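You operate a simulated robot arm through the tools that you are given. There is no shell and no other tool. Be economical: measure what you need, move in short steps, check, and stop when the job is done.

You are at the controls of a simulated robot arm. One attempt, no reset.

Task
Uncap both valve block ports and fit D2 to IN and D5 to OUT, each dabbed in sealant first.
Fine: lay the caps on the rubber strip.

Only the result counts: the job must be done as asked and must still hold three seconds after the hand-in. Knocking over, shifting, dropping, spilling or breaking anything else fails it. Lids that push on must go on centred and level and be pressed home; caps that screw on are set level and turned clockwise until they are tight.

Robot
A 7-joint arm with a two-finger parallel gripper, fixed in place. Base frame: the origin is at the foot of the arm, x ahead of it, y to its left, z up; the work surface is at about z = 0.85. Lengths are in m, angles in degrees, forces in N, time in s.
With the tool pointing down near the work surface it reaches from about 0.24 to 0.68 m from the base axis. Its first joint turns from -66.0 to 66.0 degrees. Payload 2.4 kg.
The TCP is the grasp point between the finger pads, 0.03 m short of the fingertips. In the tool frame z runs along the fingers and y along their closing line. Largest opening 0.094 m; finger width 0.028, thickness 0.01; the body of the gripper, 0.05 by 0.096 m, starts 0.055 m behind the TCP.
Orientation is that of the tool frame in the base frame, as a unit quaternion [x, y, z, w]. With the fingers straight down and closing along the base's y, the tool's x points along the base's -x, its y along +y and its z along -z.

Tools
- The arm moves only by the tool nudge_tool. Its arguments are lists of equal length, an entry for each row: "linear": the shift along the base's x, y, z in cm, a list of three; "dr": the turn, a rotation vector about the base's x, y, z in degrees, a list of three; "grip": the closure in counts, from 0 (fully open) to 255 (shut). In form: {"linear": [[dx, dy, dz], ...], "dr": [[rx, ry, rz], ...], "grip": [grip, ...]}. A call has 1 to 12 rows; each row shifts and turns the commanded pose from where the row before left it. Rows are played at 5 a second. More than 0.05 m and 8.6 degrees between two rows, or a gripper value outside its range, and nothing of the call is played. Where a pose cannot be reached the arm comes as near as it can. A force on the tool above 90 N (or 10 N above the force at the start of the call, whichever is more), or a blocked arm, ends the call early, and 0.2 s more pass. The fingers move at their own pace (about 0.153 m/s each) and stop on an object; they squeeze with about 38 N. The grip force told is the motor's: it shows also when the fingers shut on nothing. Time passes only in rows, and 0.2 s behind the last, so rows that do not move let the fingers close. The reply holds the time, the measured pose of the TCP, the force on the tool along the base axes, the opening and the grip force, in the units named above and with some noise, with the torque about the TCP (base axes, N m) and any sound that the robot's microphone picked up, and new pictures: "show" is both (left out), scene, wrist or none.
- Cameras (640 x 400 px; columns grow to the right, rows downward): "scene" is fixed at [0.0507, 0.4881, 1.4415]; the picture's right is [-0.59, -0.81, 0.00], its down [-0.48, 0.35, -0.81] and it looks along [0.65, -0.47, -0.59] (base axes); focal length 364 px, centre (320, 200). "wrist" rides on the gripper at [0.076, 0.014, -0.103] in the tool frame; the picture's right is [-0.18, 0.98, 0.00], its down [-0.75, -0.14, -0.64] and it looks along [-0.63, -0.12, 0.77] (tool axes); focal length 243 px, centre (320, 200).
- point_at(camera, pixels): for up to 12 pixels [column, row] of the newest picture of that camera ("zoom" is the newest enlarged one), the place [x, y, z] in the base frame of the surface seen there, good to about 0.002 m. It takes no simulated time.
- zoom(camera, box): a new picture of the part [left, top, right, bottom] of that camera's present view, enlarged. It takes no simulated time.
- job_done(): hands the job in; it is judged then, once.

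Work in short steps. Measure before you move; look again where a grasp or a placing could have gone wrong, and mend it. You have 80 turns and 200 pictures in all, those below and enlarged ones among them. Open the gripper and draw the arm clear of the work before you hand the job in, unless the task says otherwise; then end with one line.

The tools are called by a JSON object that holds its "method" and its "body". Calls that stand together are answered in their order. nudge_tool: Moves the arm, as the interface text tells. Its arguments: {"type":"object","properties":{"linear":{"type":"array"},"dr":{"type":"array"},"grip":{"type":"array"},"show":{"type":"string","enum":["both","scene","wrist","none"]}},"required":["linear","dr","grip"]} The other tools are called the same way: point_at (camera, pixels) gives the place of the surface under pixels of a picture; zoom (camera, box) takes an enlarged picture of a part of a camera's view; job_done () hands the job in.

At the start:

```text
clock: 0.0
tcp_pos: [0.3343, 0.2077, 1.097]
ee_rot: [0.0, 1.0, 0.0, 0.0]
wrist_force: [-0.5, 0.1, -0.5]
moment: [0.0, 0.01, 0.02]
gripper_width: 0.0939
grip_force: 0.0
```

scene: 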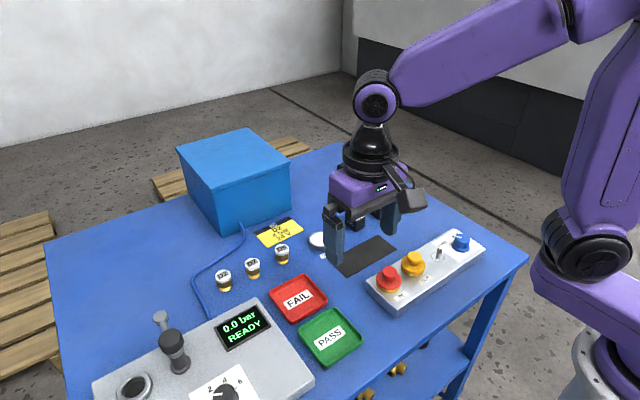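
wrist: 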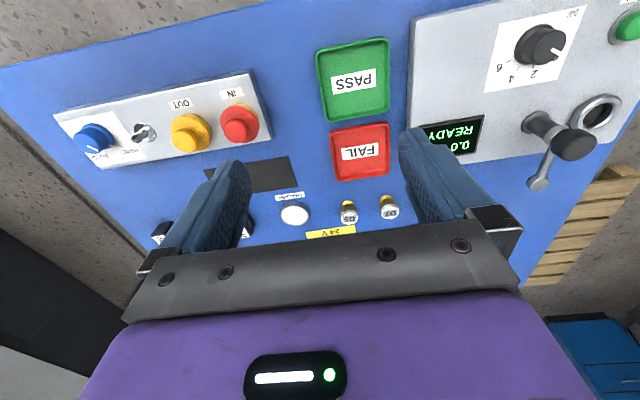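

The scene shows the valve block (right), three fittings at about (224,280), (253,268), (282,254), the sealant dish near (318,240) and a black rubber strip near (365,255). I'll zoom in on each area.

{"method": "zoom", "body": {"camera": "scene", "box": [200, 200, 360, 300]}}

{"method": "zoom", "body": {"camera": "scene", "box": [340, 210, 500, 310]}}

{"method": "zoom", "body": {"camera": "wrist", "box": [140, 150, 420, 250]}}

{"method": "point_at", "body": {"camera": "scene", "pixels": [[223, 273], [252, 262], [282, 247], [318, 240], [390, 270], [413, 257], [345, 270], [395, 250], [365, 240], [400, 295], [345, 240]]}}

```text
4.00 times, centred on (280, 250) of scene
```

zoom: 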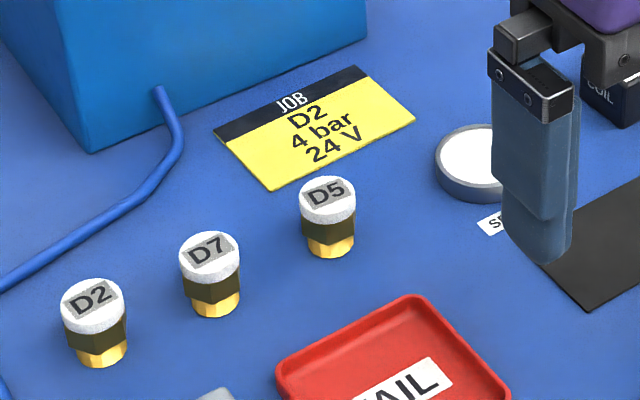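

```text
4.00 times, centred on (420, 260) of scene
```

zoom: 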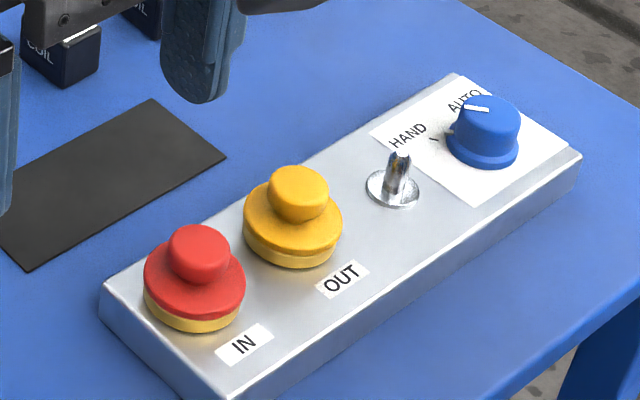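

```text
2.29 times, centred on (280, 200) of wrist
```

zoom: 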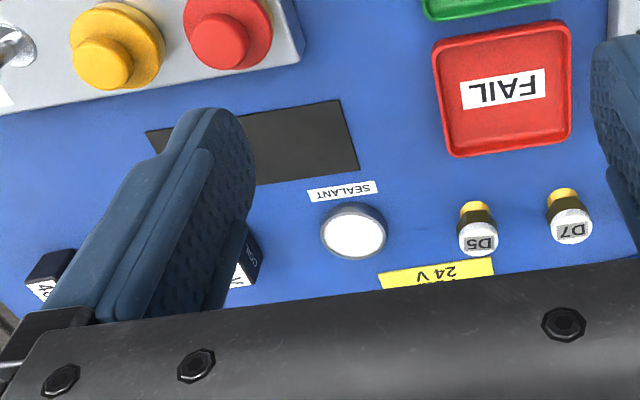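

```text
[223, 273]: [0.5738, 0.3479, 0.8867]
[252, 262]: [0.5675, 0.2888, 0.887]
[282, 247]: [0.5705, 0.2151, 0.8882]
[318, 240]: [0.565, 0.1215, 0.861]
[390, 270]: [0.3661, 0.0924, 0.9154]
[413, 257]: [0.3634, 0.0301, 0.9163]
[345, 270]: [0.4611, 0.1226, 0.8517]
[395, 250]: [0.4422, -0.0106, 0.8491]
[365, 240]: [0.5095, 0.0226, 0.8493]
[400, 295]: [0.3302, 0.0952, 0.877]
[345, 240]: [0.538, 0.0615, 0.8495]
```

The knobs of the red and yellow caps and the fittings need precise centres, so I zoom in further on the red and yellow caps.

{"method": "zoom", "body": {"camera": "scene", "box": [360, 235, 440, 310]}}

```text
5.33 times, centred on (400, 272) of scene
```

zoom: 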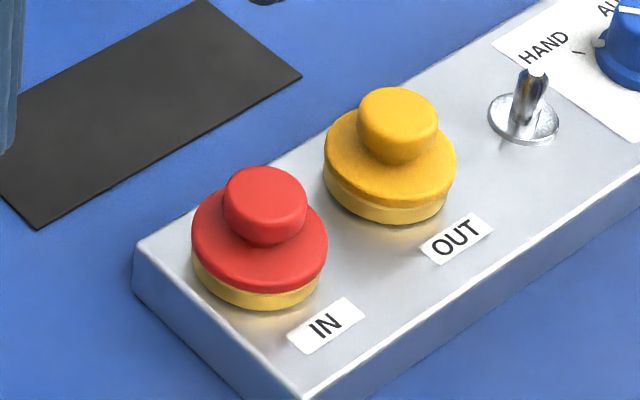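

The red knob top spans about (225–307, 168–225) and the yellow one about (358–438, 88–140); I sample those edges, the flanges, the base rings and the strip corners.

{"method": "point_at", "body": {"camera": "zoom", "pixels": [[229, 190], [303, 193], [268, 170], [262, 212], [200, 240], [320, 250], [362, 110], [434, 112], [398, 91], [396, 132], [262, 283], [258, 300]]}}

{"method": "point_at", "body": {"camera": "zoom", "pixels": [[38, 225], [297, 76], [208, 3], [140, 255], [300, 390], [270, 325], [330, 150], [452, 160], [390, 195], [390, 215], [265, 225], [400, 150]]}}

```text
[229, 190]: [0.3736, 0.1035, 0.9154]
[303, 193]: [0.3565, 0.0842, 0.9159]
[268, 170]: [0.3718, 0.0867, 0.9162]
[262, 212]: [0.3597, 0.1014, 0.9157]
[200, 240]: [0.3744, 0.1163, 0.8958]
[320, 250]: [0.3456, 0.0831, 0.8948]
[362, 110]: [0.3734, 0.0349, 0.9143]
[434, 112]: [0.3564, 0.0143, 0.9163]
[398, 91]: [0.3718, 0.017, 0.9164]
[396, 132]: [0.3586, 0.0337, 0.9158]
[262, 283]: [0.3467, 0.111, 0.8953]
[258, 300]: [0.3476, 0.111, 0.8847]
```

```text
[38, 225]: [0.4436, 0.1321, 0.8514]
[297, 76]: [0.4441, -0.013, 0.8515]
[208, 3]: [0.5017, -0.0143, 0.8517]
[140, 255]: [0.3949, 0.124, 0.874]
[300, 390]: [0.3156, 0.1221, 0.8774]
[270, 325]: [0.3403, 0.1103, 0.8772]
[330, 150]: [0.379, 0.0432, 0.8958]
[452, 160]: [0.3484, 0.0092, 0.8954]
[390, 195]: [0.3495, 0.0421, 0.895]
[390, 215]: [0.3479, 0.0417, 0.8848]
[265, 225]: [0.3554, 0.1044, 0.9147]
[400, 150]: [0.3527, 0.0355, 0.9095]
```

The red knob is centred at (0.365, 0.094) with its top at 0.916, and the yellow one at (0.365, 0.0247). I'll move above the red knob with a part-open grip and look.

{"method": "nudge_tool", "body": {"linear": [[0.78, -2.84, -2.0], [0.78, -2.84, -2.0], [0.77, -2.84, -2.0], [0.77, -2.84, -2.0], [0, 0, -3], [0, 0, 0]], "dr": [[0, 0, 0], [0, 0, 0], [0, 0, 0], [0, 0, 0], [0, 0, 0], [0, 0, 0]], "grip": [119, 119, 119, 119, 119, 119]}}

```text
clock: 1.4
tcp_pos: [0.3628, 0.093, 0.9874]
ee_rot: [-0.001, 1.0, -0.001, 0.0]
wrist_force: [-0.5, 0.2, 0.1]
moment: [-0.05, 0.0, 0.0]
gripper_width: 0.05
grip_force: 0.1
```

scene: 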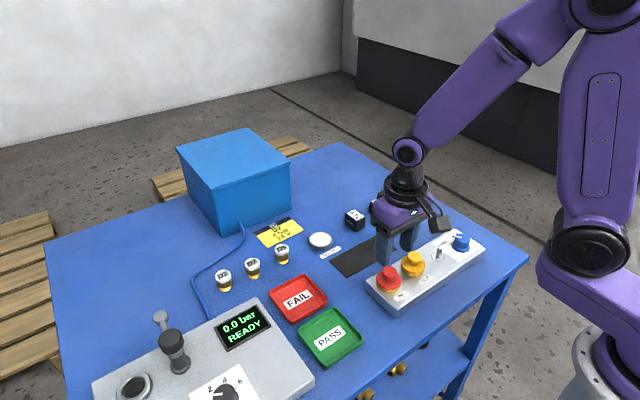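
wrist: 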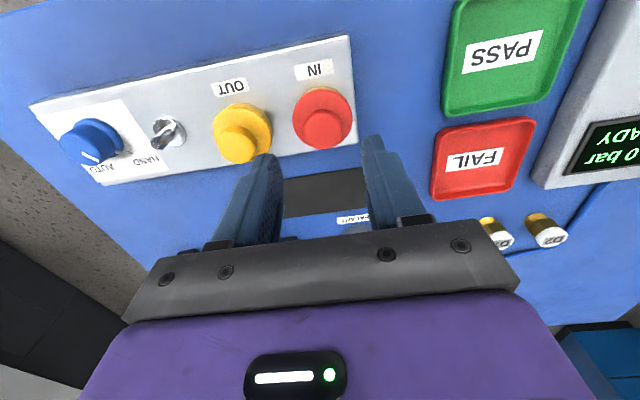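

The fingers straddle the red knob's column (about 323) in the wrist view, so I descend to z≈0.928 with the tips just above the flange.

{"method": "nudge_tool", "body": {"linear": [[0.1, 0.05, -3], [0, 0, -2.5], [0, 0, -0.3], [0, 0, 0]], "dr": [[0, 0, 0], [0, 0, 0], [0, 0, 0], [0, 0, 0]], "grip": [119, 119, 119, 119]}}

{"method": "zoom", "body": {"camera": "scene", "box": [350, 220, 450, 310]}}

```text
clock: 2.4
tcp_pos: [0.3636, 0.093, 0.9297]
ee_rot: [0.0, 1.0, -0.001, 0.0]
wrist_force: [0.2, -0.4, 0.7]
moment: [0.0, 0.02, 0.02]
gripper_width: 0.0505
grip_force: 0.0
```

scene: 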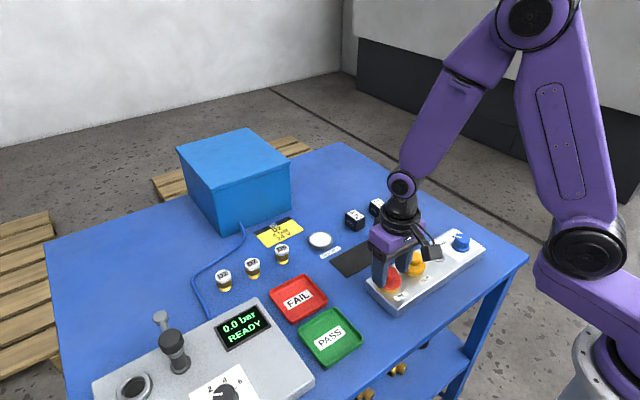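
wrist: 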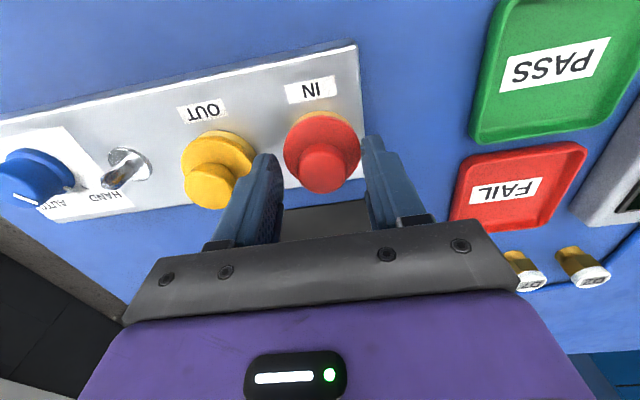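

```text
4.44 times, centred on (400, 265) of scene
```

zoom: 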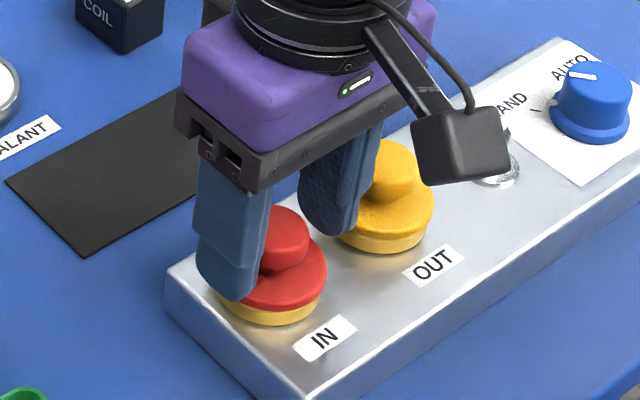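

The red knob lies between the fingers (wrist about (323,165)). I close on it, with still rows to let the fingers settle.

{"method": "nudge_tool", "body": {"linear": [[0, 0, 0], [0, 0, 0], [0, 0, 0]], "dr": [[0, 0, 0], [0, 0, 0], [0, 0, 0]], "grip": [255, 255, 255], "show": "wrist"}}

```text
clock: 3.2
tcp_pos: [0.3642, 0.0931, 0.9294]
ee_rot: [0.0, 1.0, 0.0, 0.0]
wrist_force: [0.0, -0.3, 0.8]
moment: [0.0, 0.04, -0.02]
gripper_width: 0.024
grip_force: 37.8
heard: snap
```

wrist: 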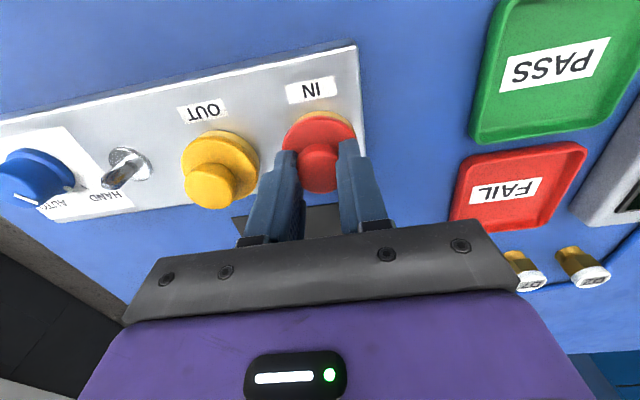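

The grip holds at 0.024 m and a snap was heard. I test with a small straight lift, watching the force.

{"method": "nudge_tool", "body": {"linear": [[0, 0, 0.15], [0, 0, 0.15], [0, 0, 0]], "dr": [[0, 0, 0], [0, 0, 0], [0, 0, 0]], "grip": [255, 255, 255], "show": "none"}}

```text
clock: 4.0
tcp_pos: [0.3647, 0.0941, 0.9326]
ee_rot: [0.0, 1.0, -0.001, 0.0]
wrist_force: [0.1, -0.2, -0.7]
moment: [-0.02, -0.03, 0.01]
gripper_width: 0.0242
grip_force: 38.0
```

Almost no resistance, so I lift 4 cm and look.

{"method": "nudge_tool", "body": {"linear": [[0, 0, 0.5], [0, 0, 1.5], [0, 0, 2], [0, 0, 0]], "dr": [[0, 0, 0], [0, 0, 0], [0, 0, 0], [0, 0, 0]], "grip": [255, 255, 255, 255]}}

{"method": "zoom", "body": {"camera": "scene", "box": [350, 220, 450, 310]}}

```text
clock: 5.0
tcp_pos: [0.3662, 0.0946, 0.972]
ee_rot: [0.0, 1.0, 0.0, 0.0]
wrist_force: [0.4, 0.4, 0.1]
moment: [0.01, -0.02, -0.03]
gripper_width: 0.0239
grip_force: 38.5
```

scene: 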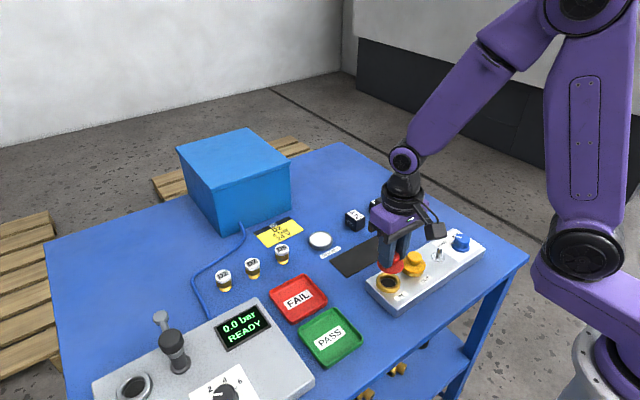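
wrist: 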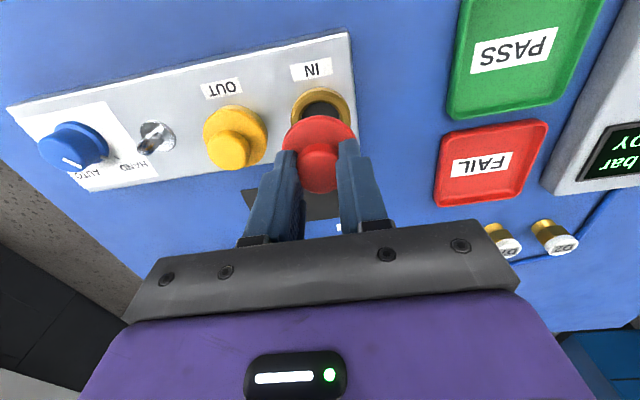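

```text
4.44 times, centred on (400, 265) of scene
```

zoom: 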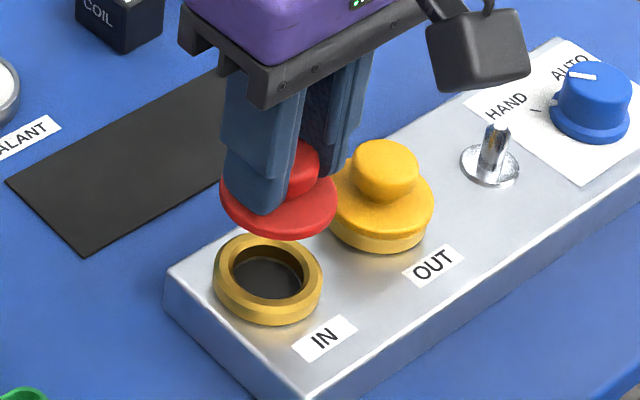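

The cap pulled off and IN is open. I measure the port rim, at about (213–323, 235–320) in the zoom, before moving on.

{"method": "point_at", "body": {"camera": "zoom", "pixels": [[224, 272], [313, 276], [268, 309], [240, 252], [302, 254], [270, 285], [262, 312], [300, 300], [238, 300], [300, 236], [230, 195], [330, 215]]}}

{"method": "zoom", "body": {"camera": "wrist", "box": [250, 60, 410, 220]}}

```text
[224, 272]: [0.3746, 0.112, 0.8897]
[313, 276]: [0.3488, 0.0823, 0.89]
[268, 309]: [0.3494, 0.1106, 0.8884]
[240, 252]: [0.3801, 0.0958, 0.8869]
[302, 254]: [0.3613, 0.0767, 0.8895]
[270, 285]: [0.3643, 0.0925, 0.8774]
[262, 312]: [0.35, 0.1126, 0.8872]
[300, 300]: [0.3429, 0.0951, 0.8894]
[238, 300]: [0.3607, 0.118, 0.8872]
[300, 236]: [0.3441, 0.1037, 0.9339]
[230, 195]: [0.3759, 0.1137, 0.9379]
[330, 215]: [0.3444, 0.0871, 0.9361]
```

```text
2.50 times, centred on (330, 140) of wrist
```

zoom: 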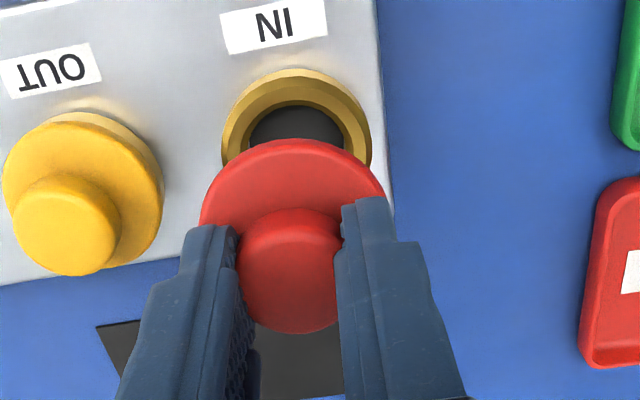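

The rim top is at 0.8895 and the cap flange is about 6 mm thick. I carry the cap over the strip to (0.473, 0.098) and go down to just above it.

{"method": "nudge_tool", "body": {"linear": [[3.6, 0.1, 0], [3.6, 0.1, 0], [3.6, 0.2, 0], [0, 0, -2.5], [0, 0, -2.5], [0, 0, 0]], "dr": [[0, 0, 0], [0, 0, 0], [0, 0, 0], [0, 0, 0], [0, 0, 0], [0, 0, 0]], "grip": [255, 255, 255, 255, 255, 255]}}

{"method": "zoom", "body": {"camera": "scene", "box": [310, 200, 410, 280]}}

```text
clock: 6.4
tcp_pos: [0.4731, 0.0979, 0.9236]
ee_rot: [0.0, 1.0, 0.0, 0.0]
wrist_force: [0.3, -0.3, 0.4]
moment: [0.03, 0.02, 0.04]
gripper_width: 0.0242
grip_force: 38.3
```

scene: 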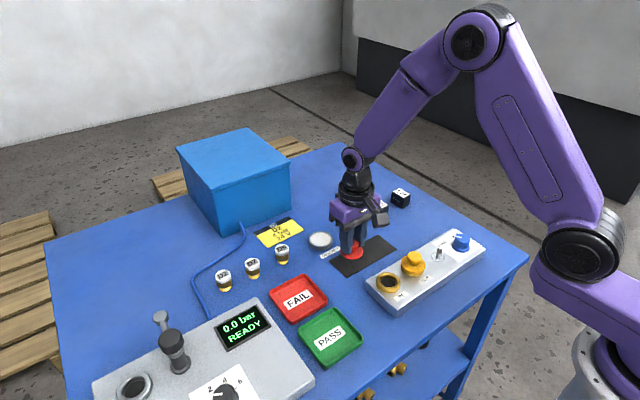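
wrist: 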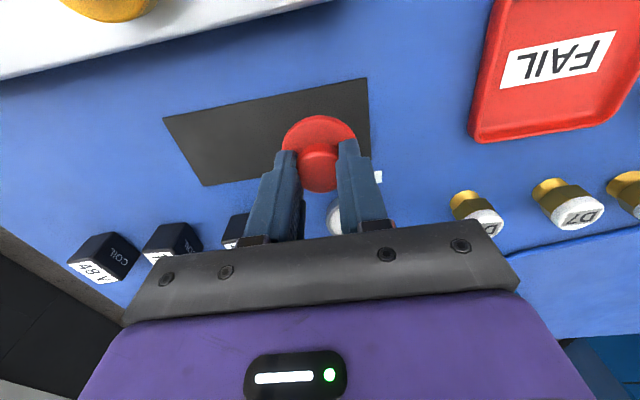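

```text
5.00 times, centred on (360, 240) of scene
```

zoom: 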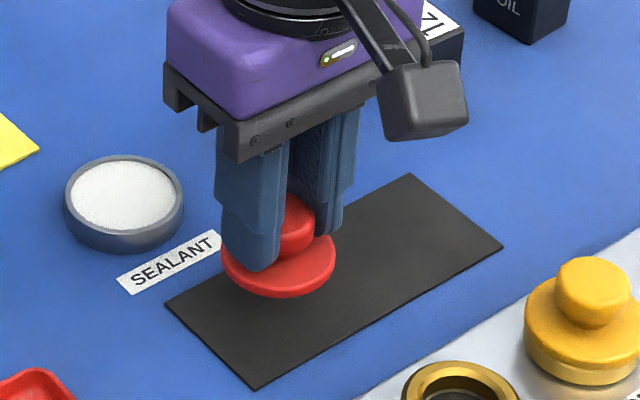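

The cap is above the strip, with its bottom near 0.884 against the strip's 0.8515. I lower it in shrinking steps and check the force.

{"method": "nudge_tool", "body": {"linear": [[0, 0, -1.5], [0, 0, -0.5], [0, 0, -0.3], [0, 0, -0.3], [0, 0, -0.2], [0, 0, 0]], "dr": [[0, 0, 0], [0, 0, 0], [0, 0, 0], [0, 0, 0], [0, 0, 0], [0, 0, 0]], "grip": [255, 255, 255, 255, 255, 255], "show": "none"}}

{"method": "zoom", "body": {"camera": "scene", "box": [310, 200, 410, 280]}}

```text
clock: 7.8
tcp_pos: [0.4732, 0.0979, 0.8944]
ee_rot: [0.001, 1.0, 0.0, -0.001]
wrist_force: [0.2, -0.2, -0.8]
moment: [0.03, -0.02, -0.04]
gripper_width: 0.0243
grip_force: 37.5
```

```text
5.00 times, centred on (360, 240) of scene
```

zoom: 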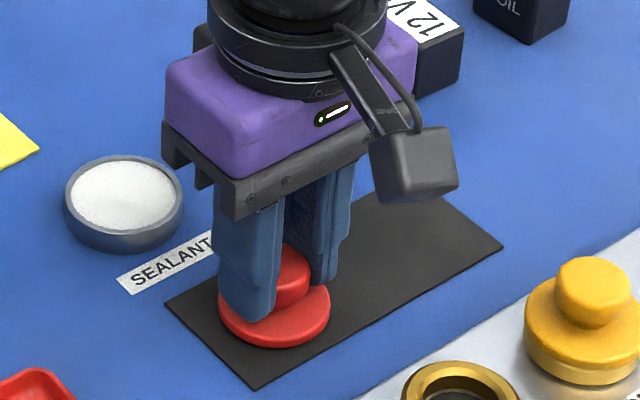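

No contact yet at 0.8944, so there is no plug of note. I go on in 1 mm steps.

{"method": "nudge_tool", "body": {"linear": [[0, 0, -0.1], [0, 0, -0.1], [0, 0, -0.1], [0, 0, 0]], "dr": [[0, 0, 0], [0, 0, 0], [0, 0, 0], [0, 0, 0]], "grip": [255, 255, 255, 255], "show": "none"}}

```text
clock: 8.8
tcp_pos: [0.4734, 0.0981, 0.8914]
ee_rot: [0.0, 1.0, 0.0, 0.0]
wrist_force: [-0.6, -0.4, 0.1]
moment: [-0.04, -0.01, -0.03]
gripper_width: 0.0244
grip_force: 37.5
```

Still free at 0.8914; a few more 1 mm steps.

{"method": "nudge_tool", "body": {"linear": [[0, 0, -0.1], [0, 0, -0.1], [0, 0, 0]], "dr": [[0, 0, 0], [0, 0, 0], [0, 0, 0]], "grip": [255, 255, 255], "show": "none"}}

{"method": "zoom", "body": {"camera": "scene", "box": [325, 230, 385, 280]}}

```text
clock: 9.6
tcp_pos: [0.473, 0.0996, 0.8902]
ee_rot: [0.0, 1.0, 0.0, 0.002]
wrist_force: [0.3, 2.3, 16.5]
moment: [0.12, 0.0, 0.03]
gripper_width: 0.0245
grip_force: 37.9
```

```text
8.00 times, centred on (355, 255) of scene
```

zoom: 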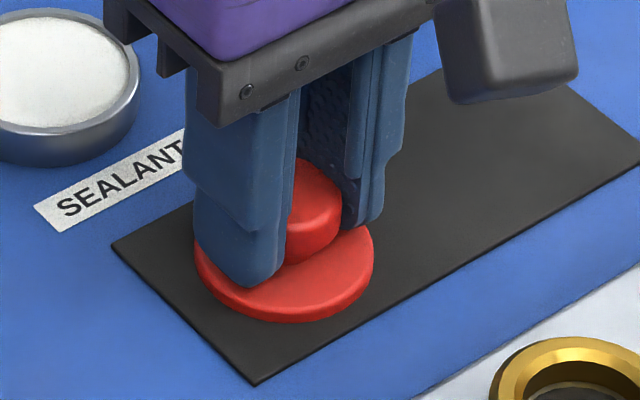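

The cap is seated on the strip (16 N). I ease up slightly, open, and rise.

{"method": "nudge_tool", "body": {"linear": [[0, 0, 0.1], [0, 0, 0], [0, 0, 0], [0, 0, 2], [0, 0, 4], [0, 0, 3], [0, 0, 0]], "dr": [[0, 0, 0], [0, 0, 0], [0, 0, 0], [0, 0, 0], [0, 0, 0], [0, 0, 0], [0, 0, 0]], "grip": [255, 119, 119, 119, 119, 119, 119]}}

{"method": "zoom", "body": {"camera": "scene", "box": [325, 220, 445, 310]}}

```text
clock: 11.2
tcp_pos: [0.4714, 0.0978, 0.981]
ee_rot: [0.0, 1.0, -0.001, 0.001]
wrist_force: [0.2, 0.2, 0.1]
moment: [0.02, -0.01, 0.01]
gripper_width: 0.0504
grip_force: 0.0
```

scene: 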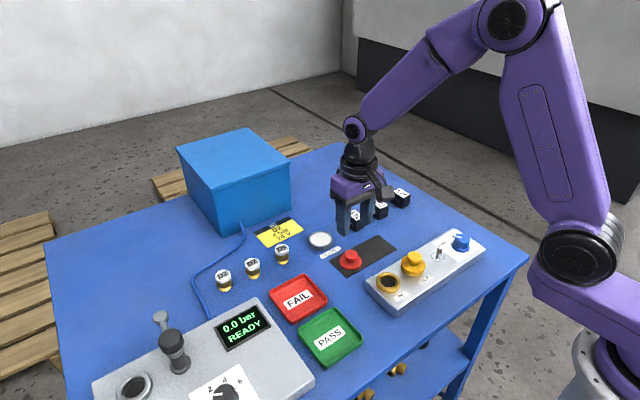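
wrist: 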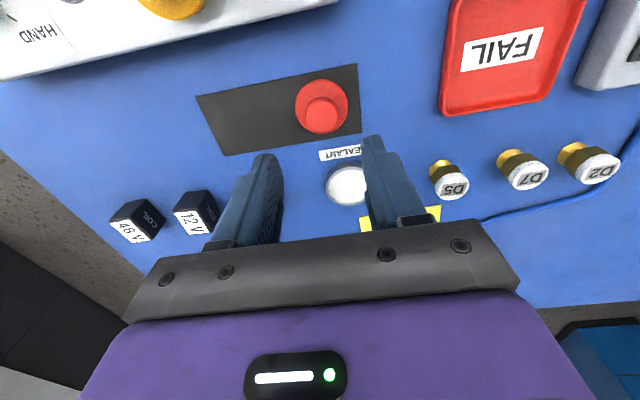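

```text
4.44 times, centred on (385, 265) of scene
```

zoom: 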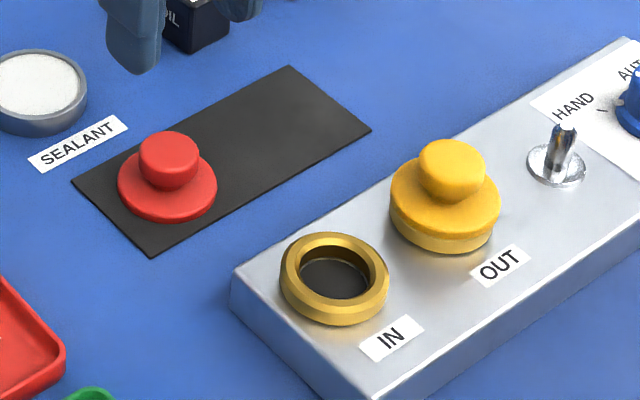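

The red cap sits flat on the strip. I measure the open IN port's ring and go above the yellow cap at (0.365, 0.0247).

{"method": "point_at", "body": {"camera": "zoom", "pixels": [[292, 268], [378, 275], [337, 240], [333, 308], [335, 275], [310, 290], [365, 258], [304, 250], [362, 302], [297, 290], [372, 250], [335, 262]]}}

{"method": "nudge_tool", "body": {"linear": [[-3.6, -2.4, 0], [-3.6, -2.5, 0], [-3.6, -2.43, 0], [0, 0, -2.5], [0, 0, -2.5], [0, 0, -0.2], [0, 0, 0]], "dr": [[0, 0, 0], [0, 0, 0], [0, 0, 0], [0, 0, 0], [0, 0, 0], [0, 0, 0], [0, 0, 0]], "grip": [119, 119, 119, 119, 119, 119, 119]}}

```text
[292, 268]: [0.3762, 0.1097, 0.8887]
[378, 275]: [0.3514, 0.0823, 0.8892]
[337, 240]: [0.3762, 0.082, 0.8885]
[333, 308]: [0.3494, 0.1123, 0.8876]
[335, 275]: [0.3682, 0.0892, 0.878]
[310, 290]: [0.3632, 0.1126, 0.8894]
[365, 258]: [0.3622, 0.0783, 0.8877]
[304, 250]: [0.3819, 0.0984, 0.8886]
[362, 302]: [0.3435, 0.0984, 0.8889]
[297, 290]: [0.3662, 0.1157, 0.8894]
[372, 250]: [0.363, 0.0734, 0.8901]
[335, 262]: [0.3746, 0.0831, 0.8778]
```

```text
clock: 12.8
tcp_pos: [0.3657, 0.0256, 0.9291]
ee_rot: [0.0, 1.0, 0.0, 0.0]
wrist_force: [0.1, 0.6, 0.0]
moment: [0.01, -0.01, -0.01]
gripper_width: 0.0501
grip_force: 0.0
```

scene: 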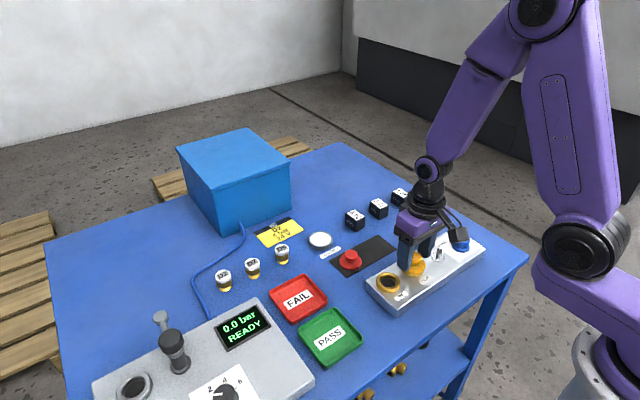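
wrist: 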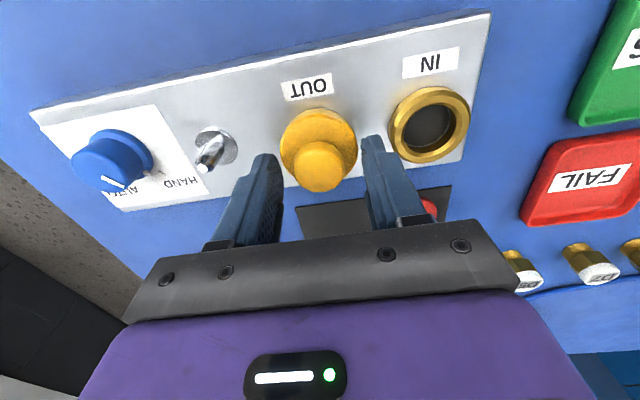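

The yellow knob is between the fingers (wrist (319,165)). I close and do a small lift.

{"method": "nudge_tool", "body": {"linear": [[0, 0, 0], [0, 0, 0], [0, 0, 0], [0, 0, 0.2], [0, 0, 0.3], [0, 0, 0]], "dr": [[0, 0, 0], [0, 0, 0], [0, 0, 0], [0, 0, 0], [0, 0, 0], [0, 0, 0]], "grip": [255, 255, 255, 255, 255, 255], "show": "wrist"}}

```text
clock: 14.2
tcp_pos: [0.3649, 0.0254, 0.9339]
ee_rot: [0.0, 1.0, 0.0, 0.0]
wrist_force: [0.3, 0.2, 0.4]
moment: [-0.02, -0.04, 0.01]
gripper_width: 0.024
grip_force: 38.5
heard: snap
```

wrist: 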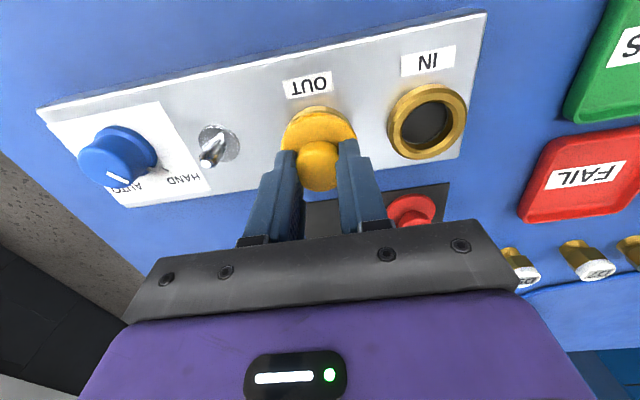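

The yellow cap is loose too. I lift it, carry it to (0.473, 0.022) on the strip and lower to just above contact height.

{"method": "nudge_tool", "body": {"linear": [[0, 0, 2], [0, 0, 2], [3.6, -0.1, 0], [3.6, -0.1, 0], [3.6, -0.1, 0], [0, 0, -3], [0, 0, -3], [0, 0, -1.5], [0, 0, -0.4], [0, 0, 0]], "dr": [[0, 0, 0], [0, 0, 0], [0, 0, 0], [0, 0, 0], [0, 0, 0], [0, 0, 0], [0, 0, 0], [0, 0, 0], [0, 0, 0], [0, 0, 0]], "grip": [255, 255, 255, 255, 255, 255, 255, 255, 255, 255], "show": "scene"}}

{"method": "zoom", "body": {"camera": "scene", "box": [325, 220, 445, 310]}}

```text
clock: 16.4
tcp_pos: [0.4754, 0.0223, 0.8945]
ee_rot: [0.0, 1.0, 0.0, 0.0]
wrist_force: [-0.1, 0.0, 0.4]
moment: [0.0, -0.01, -0.02]
gripper_width: 0.0242
grip_force: 38.1
```

scene: 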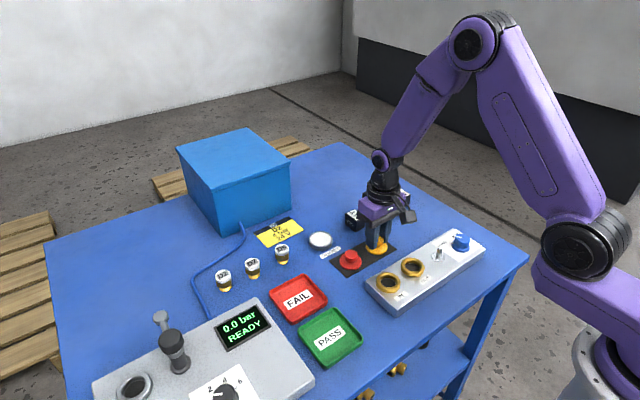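

```text
4.44 times, centred on (385, 265) of scene
```

zoom: 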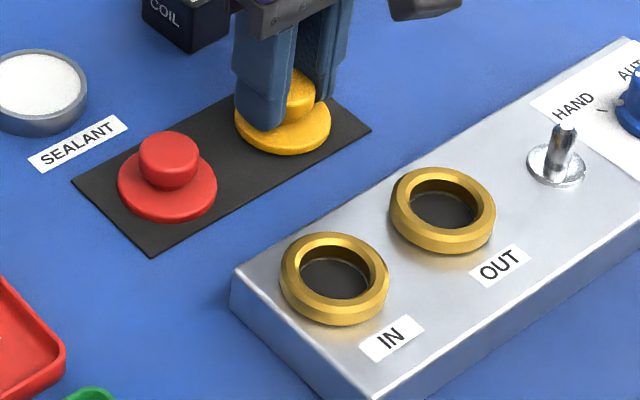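

The yellow cap is above the strip and clear of the red one. I lower the last few mm, release and rise.

{"method": "nudge_tool", "body": {"linear": [[0, 0, -0.2], [0, 0, -0.1], [0, 0, -0.1], [0, 0, 0]], "dr": [[0, 0, 0], [0, 0, 0], [0, 0, 0], [0, 0, 0]], "grip": [255, 255, 255, 255], "show": "none"}}

```text
clock: 17.4
tcp_pos: [0.4736, 0.0232, 0.8904]
ee_rot: [0.0, 1.0, 0.0, 0.0]
wrist_force: [0.4, -3.3, 5.6]
moment: [-0.25, 0.03, -0.02]
gripper_width: 0.0243
grip_force: 38.1
```

Contact made (5.6 N). I release, rise and head toward the fittings.

{"method": "nudge_tool", "body": {"linear": [[0, 0, 0], [0, 0, 0], [0, 0, 2], [0, 0, 4], [0, 0, 4], [1, 4.5, 1], [1, 4.5, 1], [1, 4.5, 0], [1, 4.5, 0], [0, 0, 0]], "dr": [[0, 0, 0], [0, 0, 0], [0, 0, 0], [0, 0, 0], [0, 0, 0], [0, 0, 0], [0, 0, 0], [0, 0, 0], [0, 0, 0], [0, 0, 0]], "grip": [119, 119, 119, 119, 119, 119, 119, 119, 119, 119]}}

{"method": "zoom", "body": {"camera": "scene", "box": [325, 220, 445, 310]}}

```text
clock: 19.6
tcp_pos: [0.5129, 0.2045, 1.009]
ee_rot: [0.0, 1.0, 0.0, 0.0]
wrist_force: [0.6, -0.8, -0.4]
moment: [0.01, -0.05, 0.0]
gripper_width: 0.05
grip_force: 0.1
```

scene: 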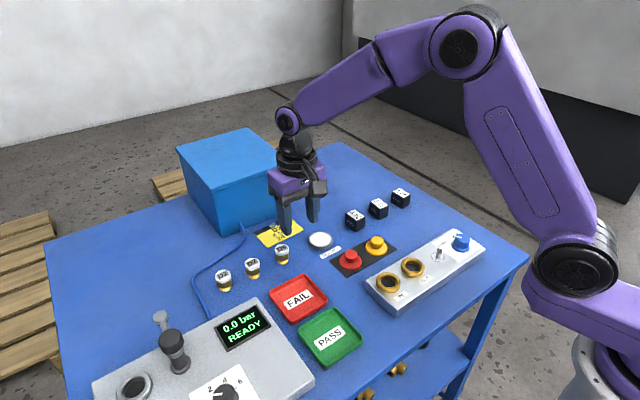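
wrist: 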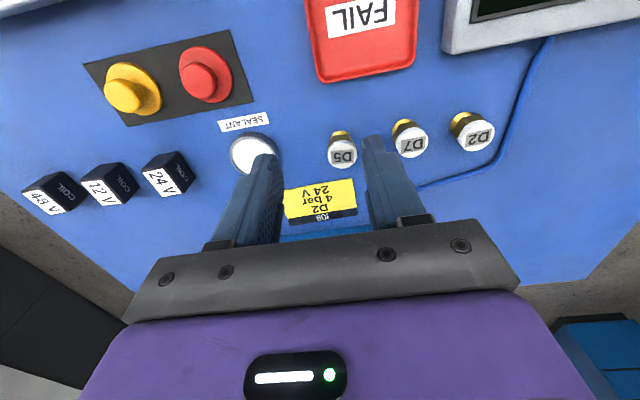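

```text
4.44 times, centred on (385, 265) of scene
```

zoom: 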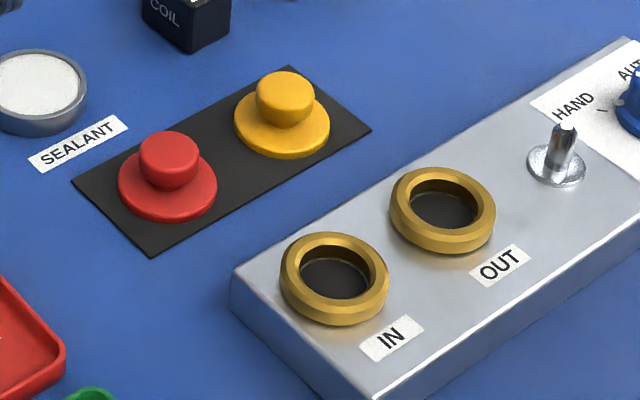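

Both caps rest on the strip and both ports are open. Now I measure the fittings and the port rings in close-ups.

{"method": "point_at", "body": {"camera": "zoom", "pixels": [[402, 202], [486, 210], [442, 172], [440, 242], [414, 185], [472, 235], [405, 225], [480, 185], [420, 195], [475, 210], [292, 268], [378, 275]]}}

{"method": "zoom", "body": {"camera": "scene", "box": [205, 235, 305, 300]}}

```text
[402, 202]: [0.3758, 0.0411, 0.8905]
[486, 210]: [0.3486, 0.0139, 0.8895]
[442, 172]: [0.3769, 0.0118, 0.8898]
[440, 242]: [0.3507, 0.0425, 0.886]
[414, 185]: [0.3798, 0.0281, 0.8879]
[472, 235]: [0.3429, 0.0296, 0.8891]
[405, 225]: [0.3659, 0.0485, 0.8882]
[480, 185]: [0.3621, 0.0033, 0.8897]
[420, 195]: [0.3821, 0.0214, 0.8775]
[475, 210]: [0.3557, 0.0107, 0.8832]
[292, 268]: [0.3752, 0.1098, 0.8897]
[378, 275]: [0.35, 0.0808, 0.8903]
```

```text
6.15 times, centred on (255, 268) of scene
```

zoom: 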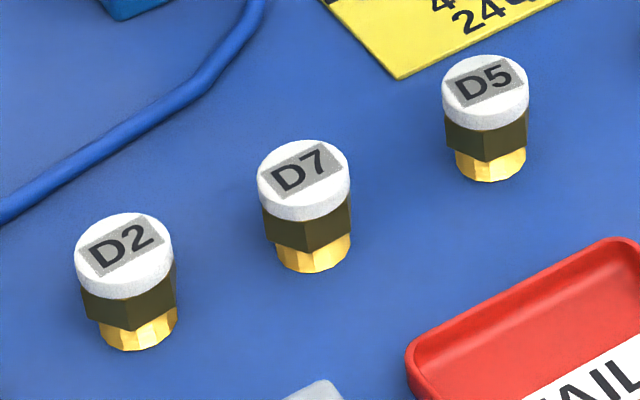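

D2's white top spans about (75–173, 212–285) in the zoom; D5's spans (443–529, 55–120). I measure edges and profile heights.

{"method": "point_at", "body": {"camera": "zoom", "pixels": [[79, 248], [170, 245], [122, 216], [126, 278], [130, 292], [125, 312], [140, 335], [138, 347], [447, 84], [525, 84], [485, 59], [487, 112]]}}

{"method": "point_at", "body": {"camera": "zoom", "pixels": [[90, 260], [160, 235], [100, 225], [150, 272], [457, 97], [517, 72], [460, 67], [513, 100], [490, 145], [490, 176], [462, 170], [522, 165]]}}

```text
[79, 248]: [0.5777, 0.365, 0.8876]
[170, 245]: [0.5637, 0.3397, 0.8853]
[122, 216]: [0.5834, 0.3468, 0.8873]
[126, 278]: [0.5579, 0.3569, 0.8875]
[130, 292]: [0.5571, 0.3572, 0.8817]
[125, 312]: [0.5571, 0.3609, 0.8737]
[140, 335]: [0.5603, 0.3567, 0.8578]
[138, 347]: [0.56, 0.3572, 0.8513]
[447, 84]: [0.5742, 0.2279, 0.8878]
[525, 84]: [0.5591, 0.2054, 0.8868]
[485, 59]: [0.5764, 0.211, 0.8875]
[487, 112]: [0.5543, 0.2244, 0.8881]
```

```text
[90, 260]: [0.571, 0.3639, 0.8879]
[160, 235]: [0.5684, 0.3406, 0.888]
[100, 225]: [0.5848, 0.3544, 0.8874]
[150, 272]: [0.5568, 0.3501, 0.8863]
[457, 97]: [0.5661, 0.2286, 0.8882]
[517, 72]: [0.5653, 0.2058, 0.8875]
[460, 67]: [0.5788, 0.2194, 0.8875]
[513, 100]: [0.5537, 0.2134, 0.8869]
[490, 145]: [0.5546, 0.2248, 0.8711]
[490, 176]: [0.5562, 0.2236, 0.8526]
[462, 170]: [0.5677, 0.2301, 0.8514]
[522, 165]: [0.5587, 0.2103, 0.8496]
```

D2's centre is (0.5705, 0.352) and D5's (0.566, 0.217), both with tops at 0.8875. I hover over D2 and measure the sealant dish meanwhile.

{"method": "zoom", "body": {"camera": "scene", "box": [290, 215, 350, 265]}}

{"method": "nudge_tool", "body": {"linear": [[1.45, 3.69, 0], [1.45, 3.69, 0], [1.4, 3.69, 0], [1.4, 3.69, 0], [0, 0, -2.5], [0, 0, -2.5], [0, 0, 0]], "dr": [[0, 0, 0], [0, 0, 0], [0, 0, 0], [0, 0, 0], [0, 0, 0], [0, 0, 0], [0, 0, 0]], "grip": [90, 90, 90, 90, 90, 90, 90]}}

```text
8.00 times, centred on (320, 240) of scene
```

zoom: 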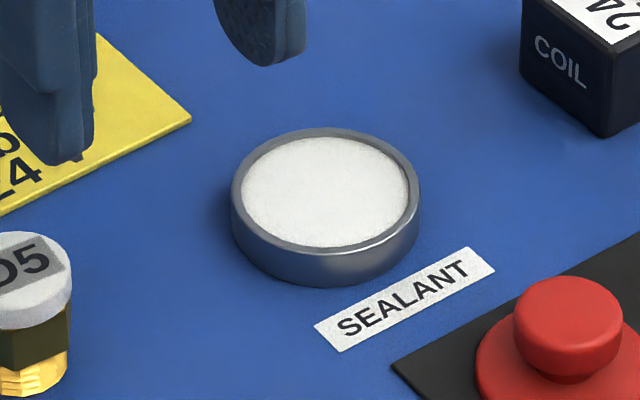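

```text
clock: 21.2
tcp_pos: [0.571, 0.3496, 0.9607]
ee_rot: [0.0, 1.0, 0.0, 0.001]
wrist_force: [-0.1, 0.0, -0.4]
moment: [0.01, -0.01, -0.02]
gripper_width: 0.0608
grip_force: 0.0
```

scene: 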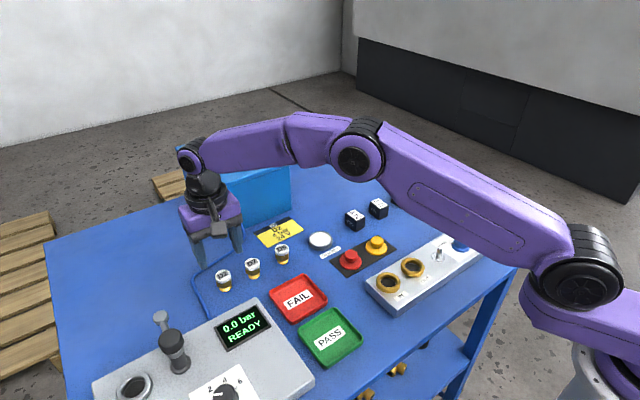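
wrist: 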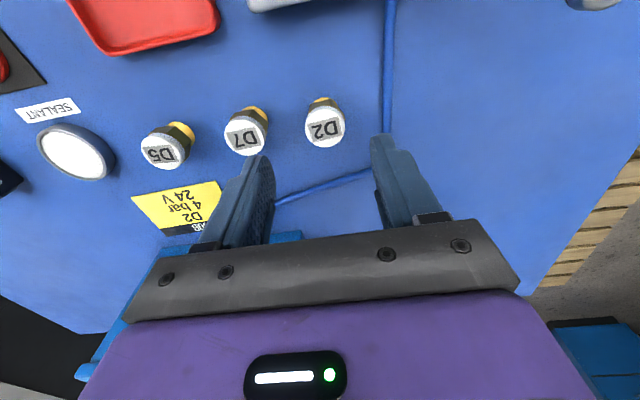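

The hose runs near the right finger (wrist (387,100) and (350,180)). I check its height and position, D2's top, and the dish.

{"method": "point_at", "body": {"camera": "wrist", "pixels": [[387, 120], [386, 60], [350, 181], [306, 127], [345, 127], [325, 109], [325, 144]]}}

{"method": "point_at", "body": {"camera": "scene", "pixels": [[309, 239], [331, 239], [320, 231], [320, 246], [320, 239], [331.5, 236], [308, 243]]}}

```text
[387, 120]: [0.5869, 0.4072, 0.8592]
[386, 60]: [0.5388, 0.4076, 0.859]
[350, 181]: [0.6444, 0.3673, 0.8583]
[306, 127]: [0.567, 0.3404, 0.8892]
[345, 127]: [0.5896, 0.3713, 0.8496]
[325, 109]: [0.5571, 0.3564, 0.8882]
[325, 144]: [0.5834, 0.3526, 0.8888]
```

```text
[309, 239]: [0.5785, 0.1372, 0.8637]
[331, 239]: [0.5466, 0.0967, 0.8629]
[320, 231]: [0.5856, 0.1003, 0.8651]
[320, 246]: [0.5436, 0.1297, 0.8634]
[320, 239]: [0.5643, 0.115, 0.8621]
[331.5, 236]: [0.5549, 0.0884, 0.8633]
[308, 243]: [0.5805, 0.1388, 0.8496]
```

D2 is at (0.5705, 0.352), the hose is at y 0.407 and its top is well below the tips' final 0.870. I correct by +2 mm in y and descend to TCP z 0.900.

{"method": "nudge_tool", "body": {"linear": [[-0.1, 0.2, -2], [0, 0, -2], [0, 0, -2], [0, 0, 0]], "dr": [[0, 0, 0], [0, 0, 0], [0, 0, 0], [0, 0, 0]], "grip": [90, 90, 90, 90]}}

{"method": "zoom", "body": {"camera": "scene", "box": [180, 220, 280, 300]}}

```text
clock: 22.2
tcp_pos: [0.5691, 0.3526, 0.899]
ee_rot: [0.0, 1.0, 0.001, 0.0]
wrist_force: [-0.1, -0.4, 0.8]
moment: [0.03, -0.01, 0.01]
gripper_width: 0.0606
grip_force: 0.0
```

scene: 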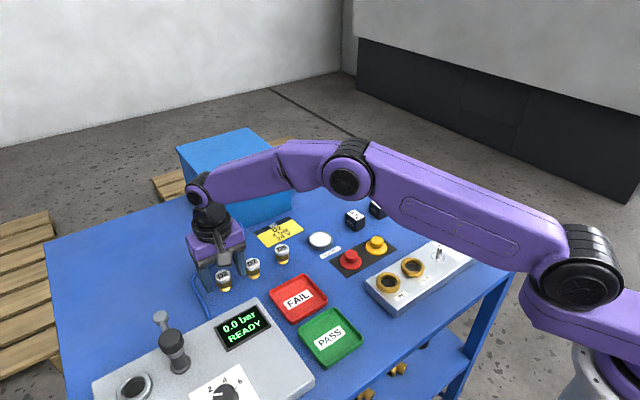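
wrist: 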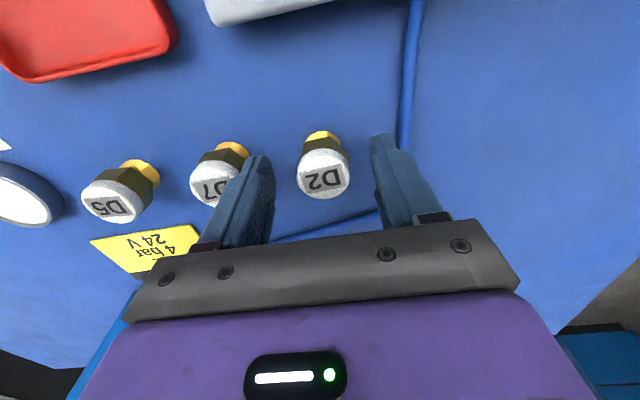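

```text
5.00 times, centred on (230, 260) of scene
```

zoom: 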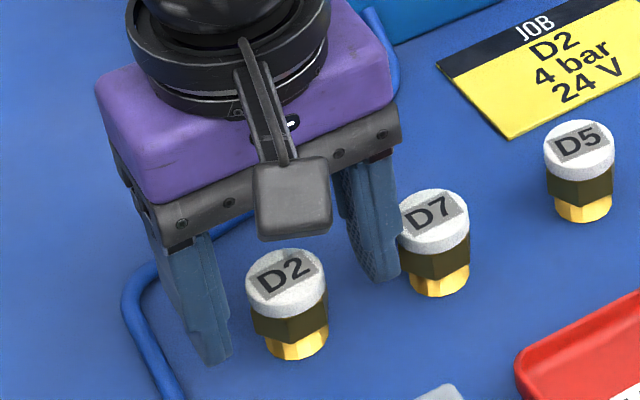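

D2 sits centred between the fingers (wrist (323,177)) with D7 clear. I close and lift a little.

{"method": "nudge_tool", "body": {"linear": [[0, 0, 0], [0, 0, 0], [0, 0, 0], [0, 0, 0.5], [0, 0, 1.5], [0, 0, 2], [0, 0, 2], [0, 0, 0]], "dr": [[0, 0, 0], [0, 0, 0], [0, 0, 0], [0, 0, 0], [0, 0, 0], [0, 0, 0], [0, 0, 0], [0, 0, 0]], "grip": [255, 255, 255, 255, 255, 255, 255, 255]}}

{"method": "zoom", "body": {"camera": "scene", "box": [180, 200, 280, 280]}}

{"method": "zoom", "body": {"camera": "wrist", "box": [240, 90, 400, 210]}}

```text
clock: 24.0
tcp_pos: [0.5681, 0.3528, 0.9609]
ee_rot: [0.0, 1.0, 0.0, 0.0]
wrist_force: [-1.2, -0.8, -1.4]
moment: [0.03, 0.02, -0.01]
gripper_width: 0.0316
grip_force: 38.0
```

scene: 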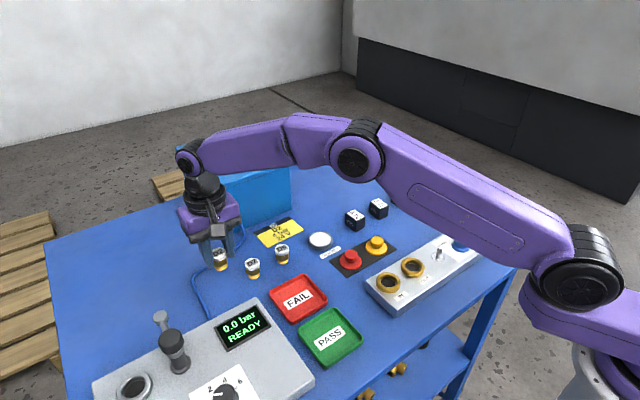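
wrist: 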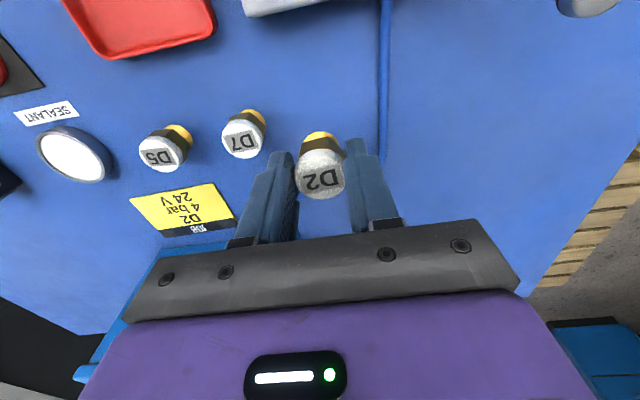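

```text
5.00 times, centred on (230, 240) of scene
```

zoom: 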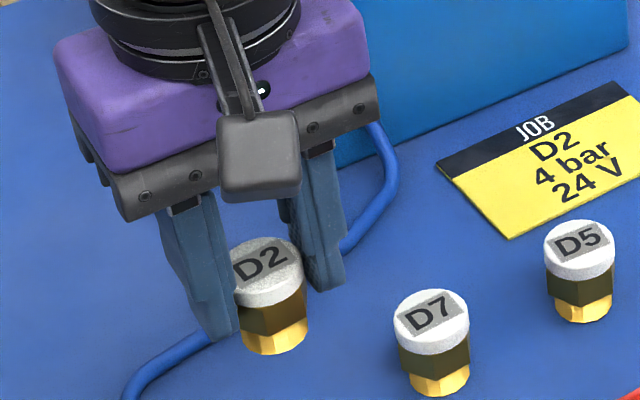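

```text
3.33 times, centred on (320, 150) of wrist
```

zoom: 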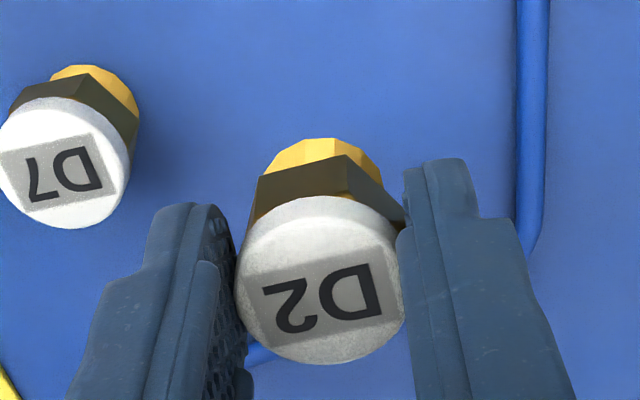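

D2 is held upright. I measure its top in this wrist zoom (edges (237,285)–(404,275), (310,200)–(330,362)) to get its offset from the TCP.

{"method": "point_at", "body": {"camera": "zoom", "pixels": [[322, 280], [318, 203], [326, 357], [242, 285], [397, 268], [265, 230], [385, 330], [270, 335], [370, 222]]}}

```text
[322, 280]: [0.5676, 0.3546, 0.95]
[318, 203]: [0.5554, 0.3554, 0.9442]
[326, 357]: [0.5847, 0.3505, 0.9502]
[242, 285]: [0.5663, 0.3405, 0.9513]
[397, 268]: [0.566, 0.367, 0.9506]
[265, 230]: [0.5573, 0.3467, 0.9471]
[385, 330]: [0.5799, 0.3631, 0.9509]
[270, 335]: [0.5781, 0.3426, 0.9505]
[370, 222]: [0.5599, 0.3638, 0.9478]
```

The fitting's centre is within about 1.5 mm of the TCP and its bottom is 48 mm below it. I carry it over to the dish at (0.5635, 0.116) and stop above.

{"method": "nudge_tool", "body": {"linear": [[0, -4.7, 0], [-0.2, -4.7, 0], [-0.2, -4.7, 0], [-0.2, -4.7, 0], [-0.2, -4.75, 0], [0, 0, -2.5], [0, 0, 0]], "dr": [[0, 0, 0], [0, 0, 0], [0, 0, 0], [0, 0, 0], [0, 0, 0], [0, 0, 0], [0, 0, 0]], "grip": [255, 255, 255, 255, 255, 255, 255]}}

{"method": "zoom", "body": {"camera": "scene", "box": [280, 190, 380, 270]}}

```text
clock: 25.6
tcp_pos: [0.5607, 0.1142, 0.9372]
ee_rot: [0.0, 1.0, 0.0, 0.0]
wrist_force: [0.9, -0.9, -1.8]
moment: [-0.03, 0.02, -0.01]
gripper_width: 0.0317
grip_force: 38.1
```

scene: 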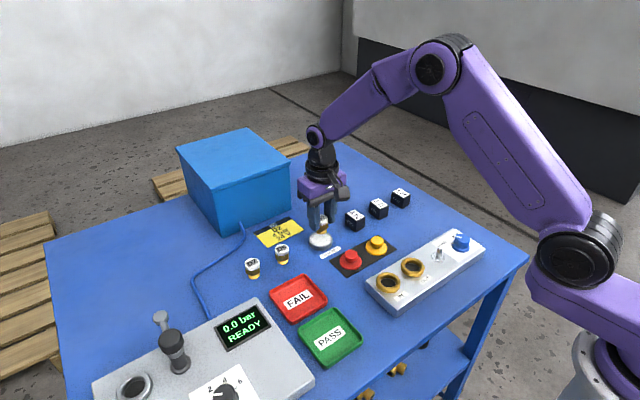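
wrist: 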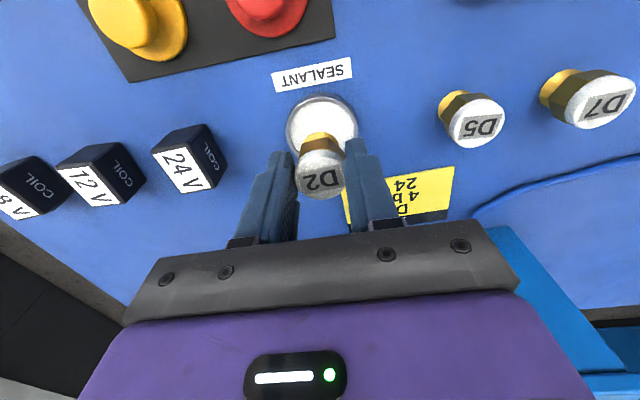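

```text
5.00 times, centred on (330, 230) of scene
```

zoom: 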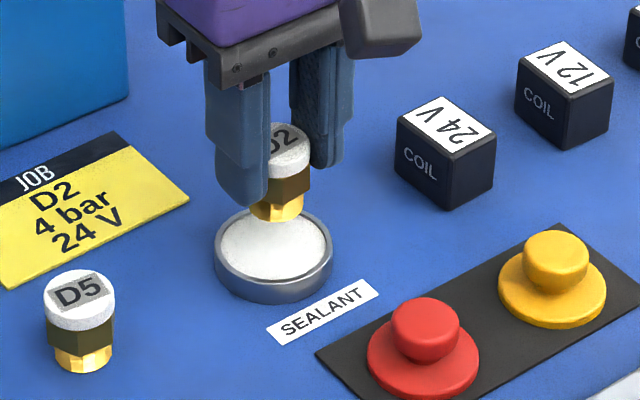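

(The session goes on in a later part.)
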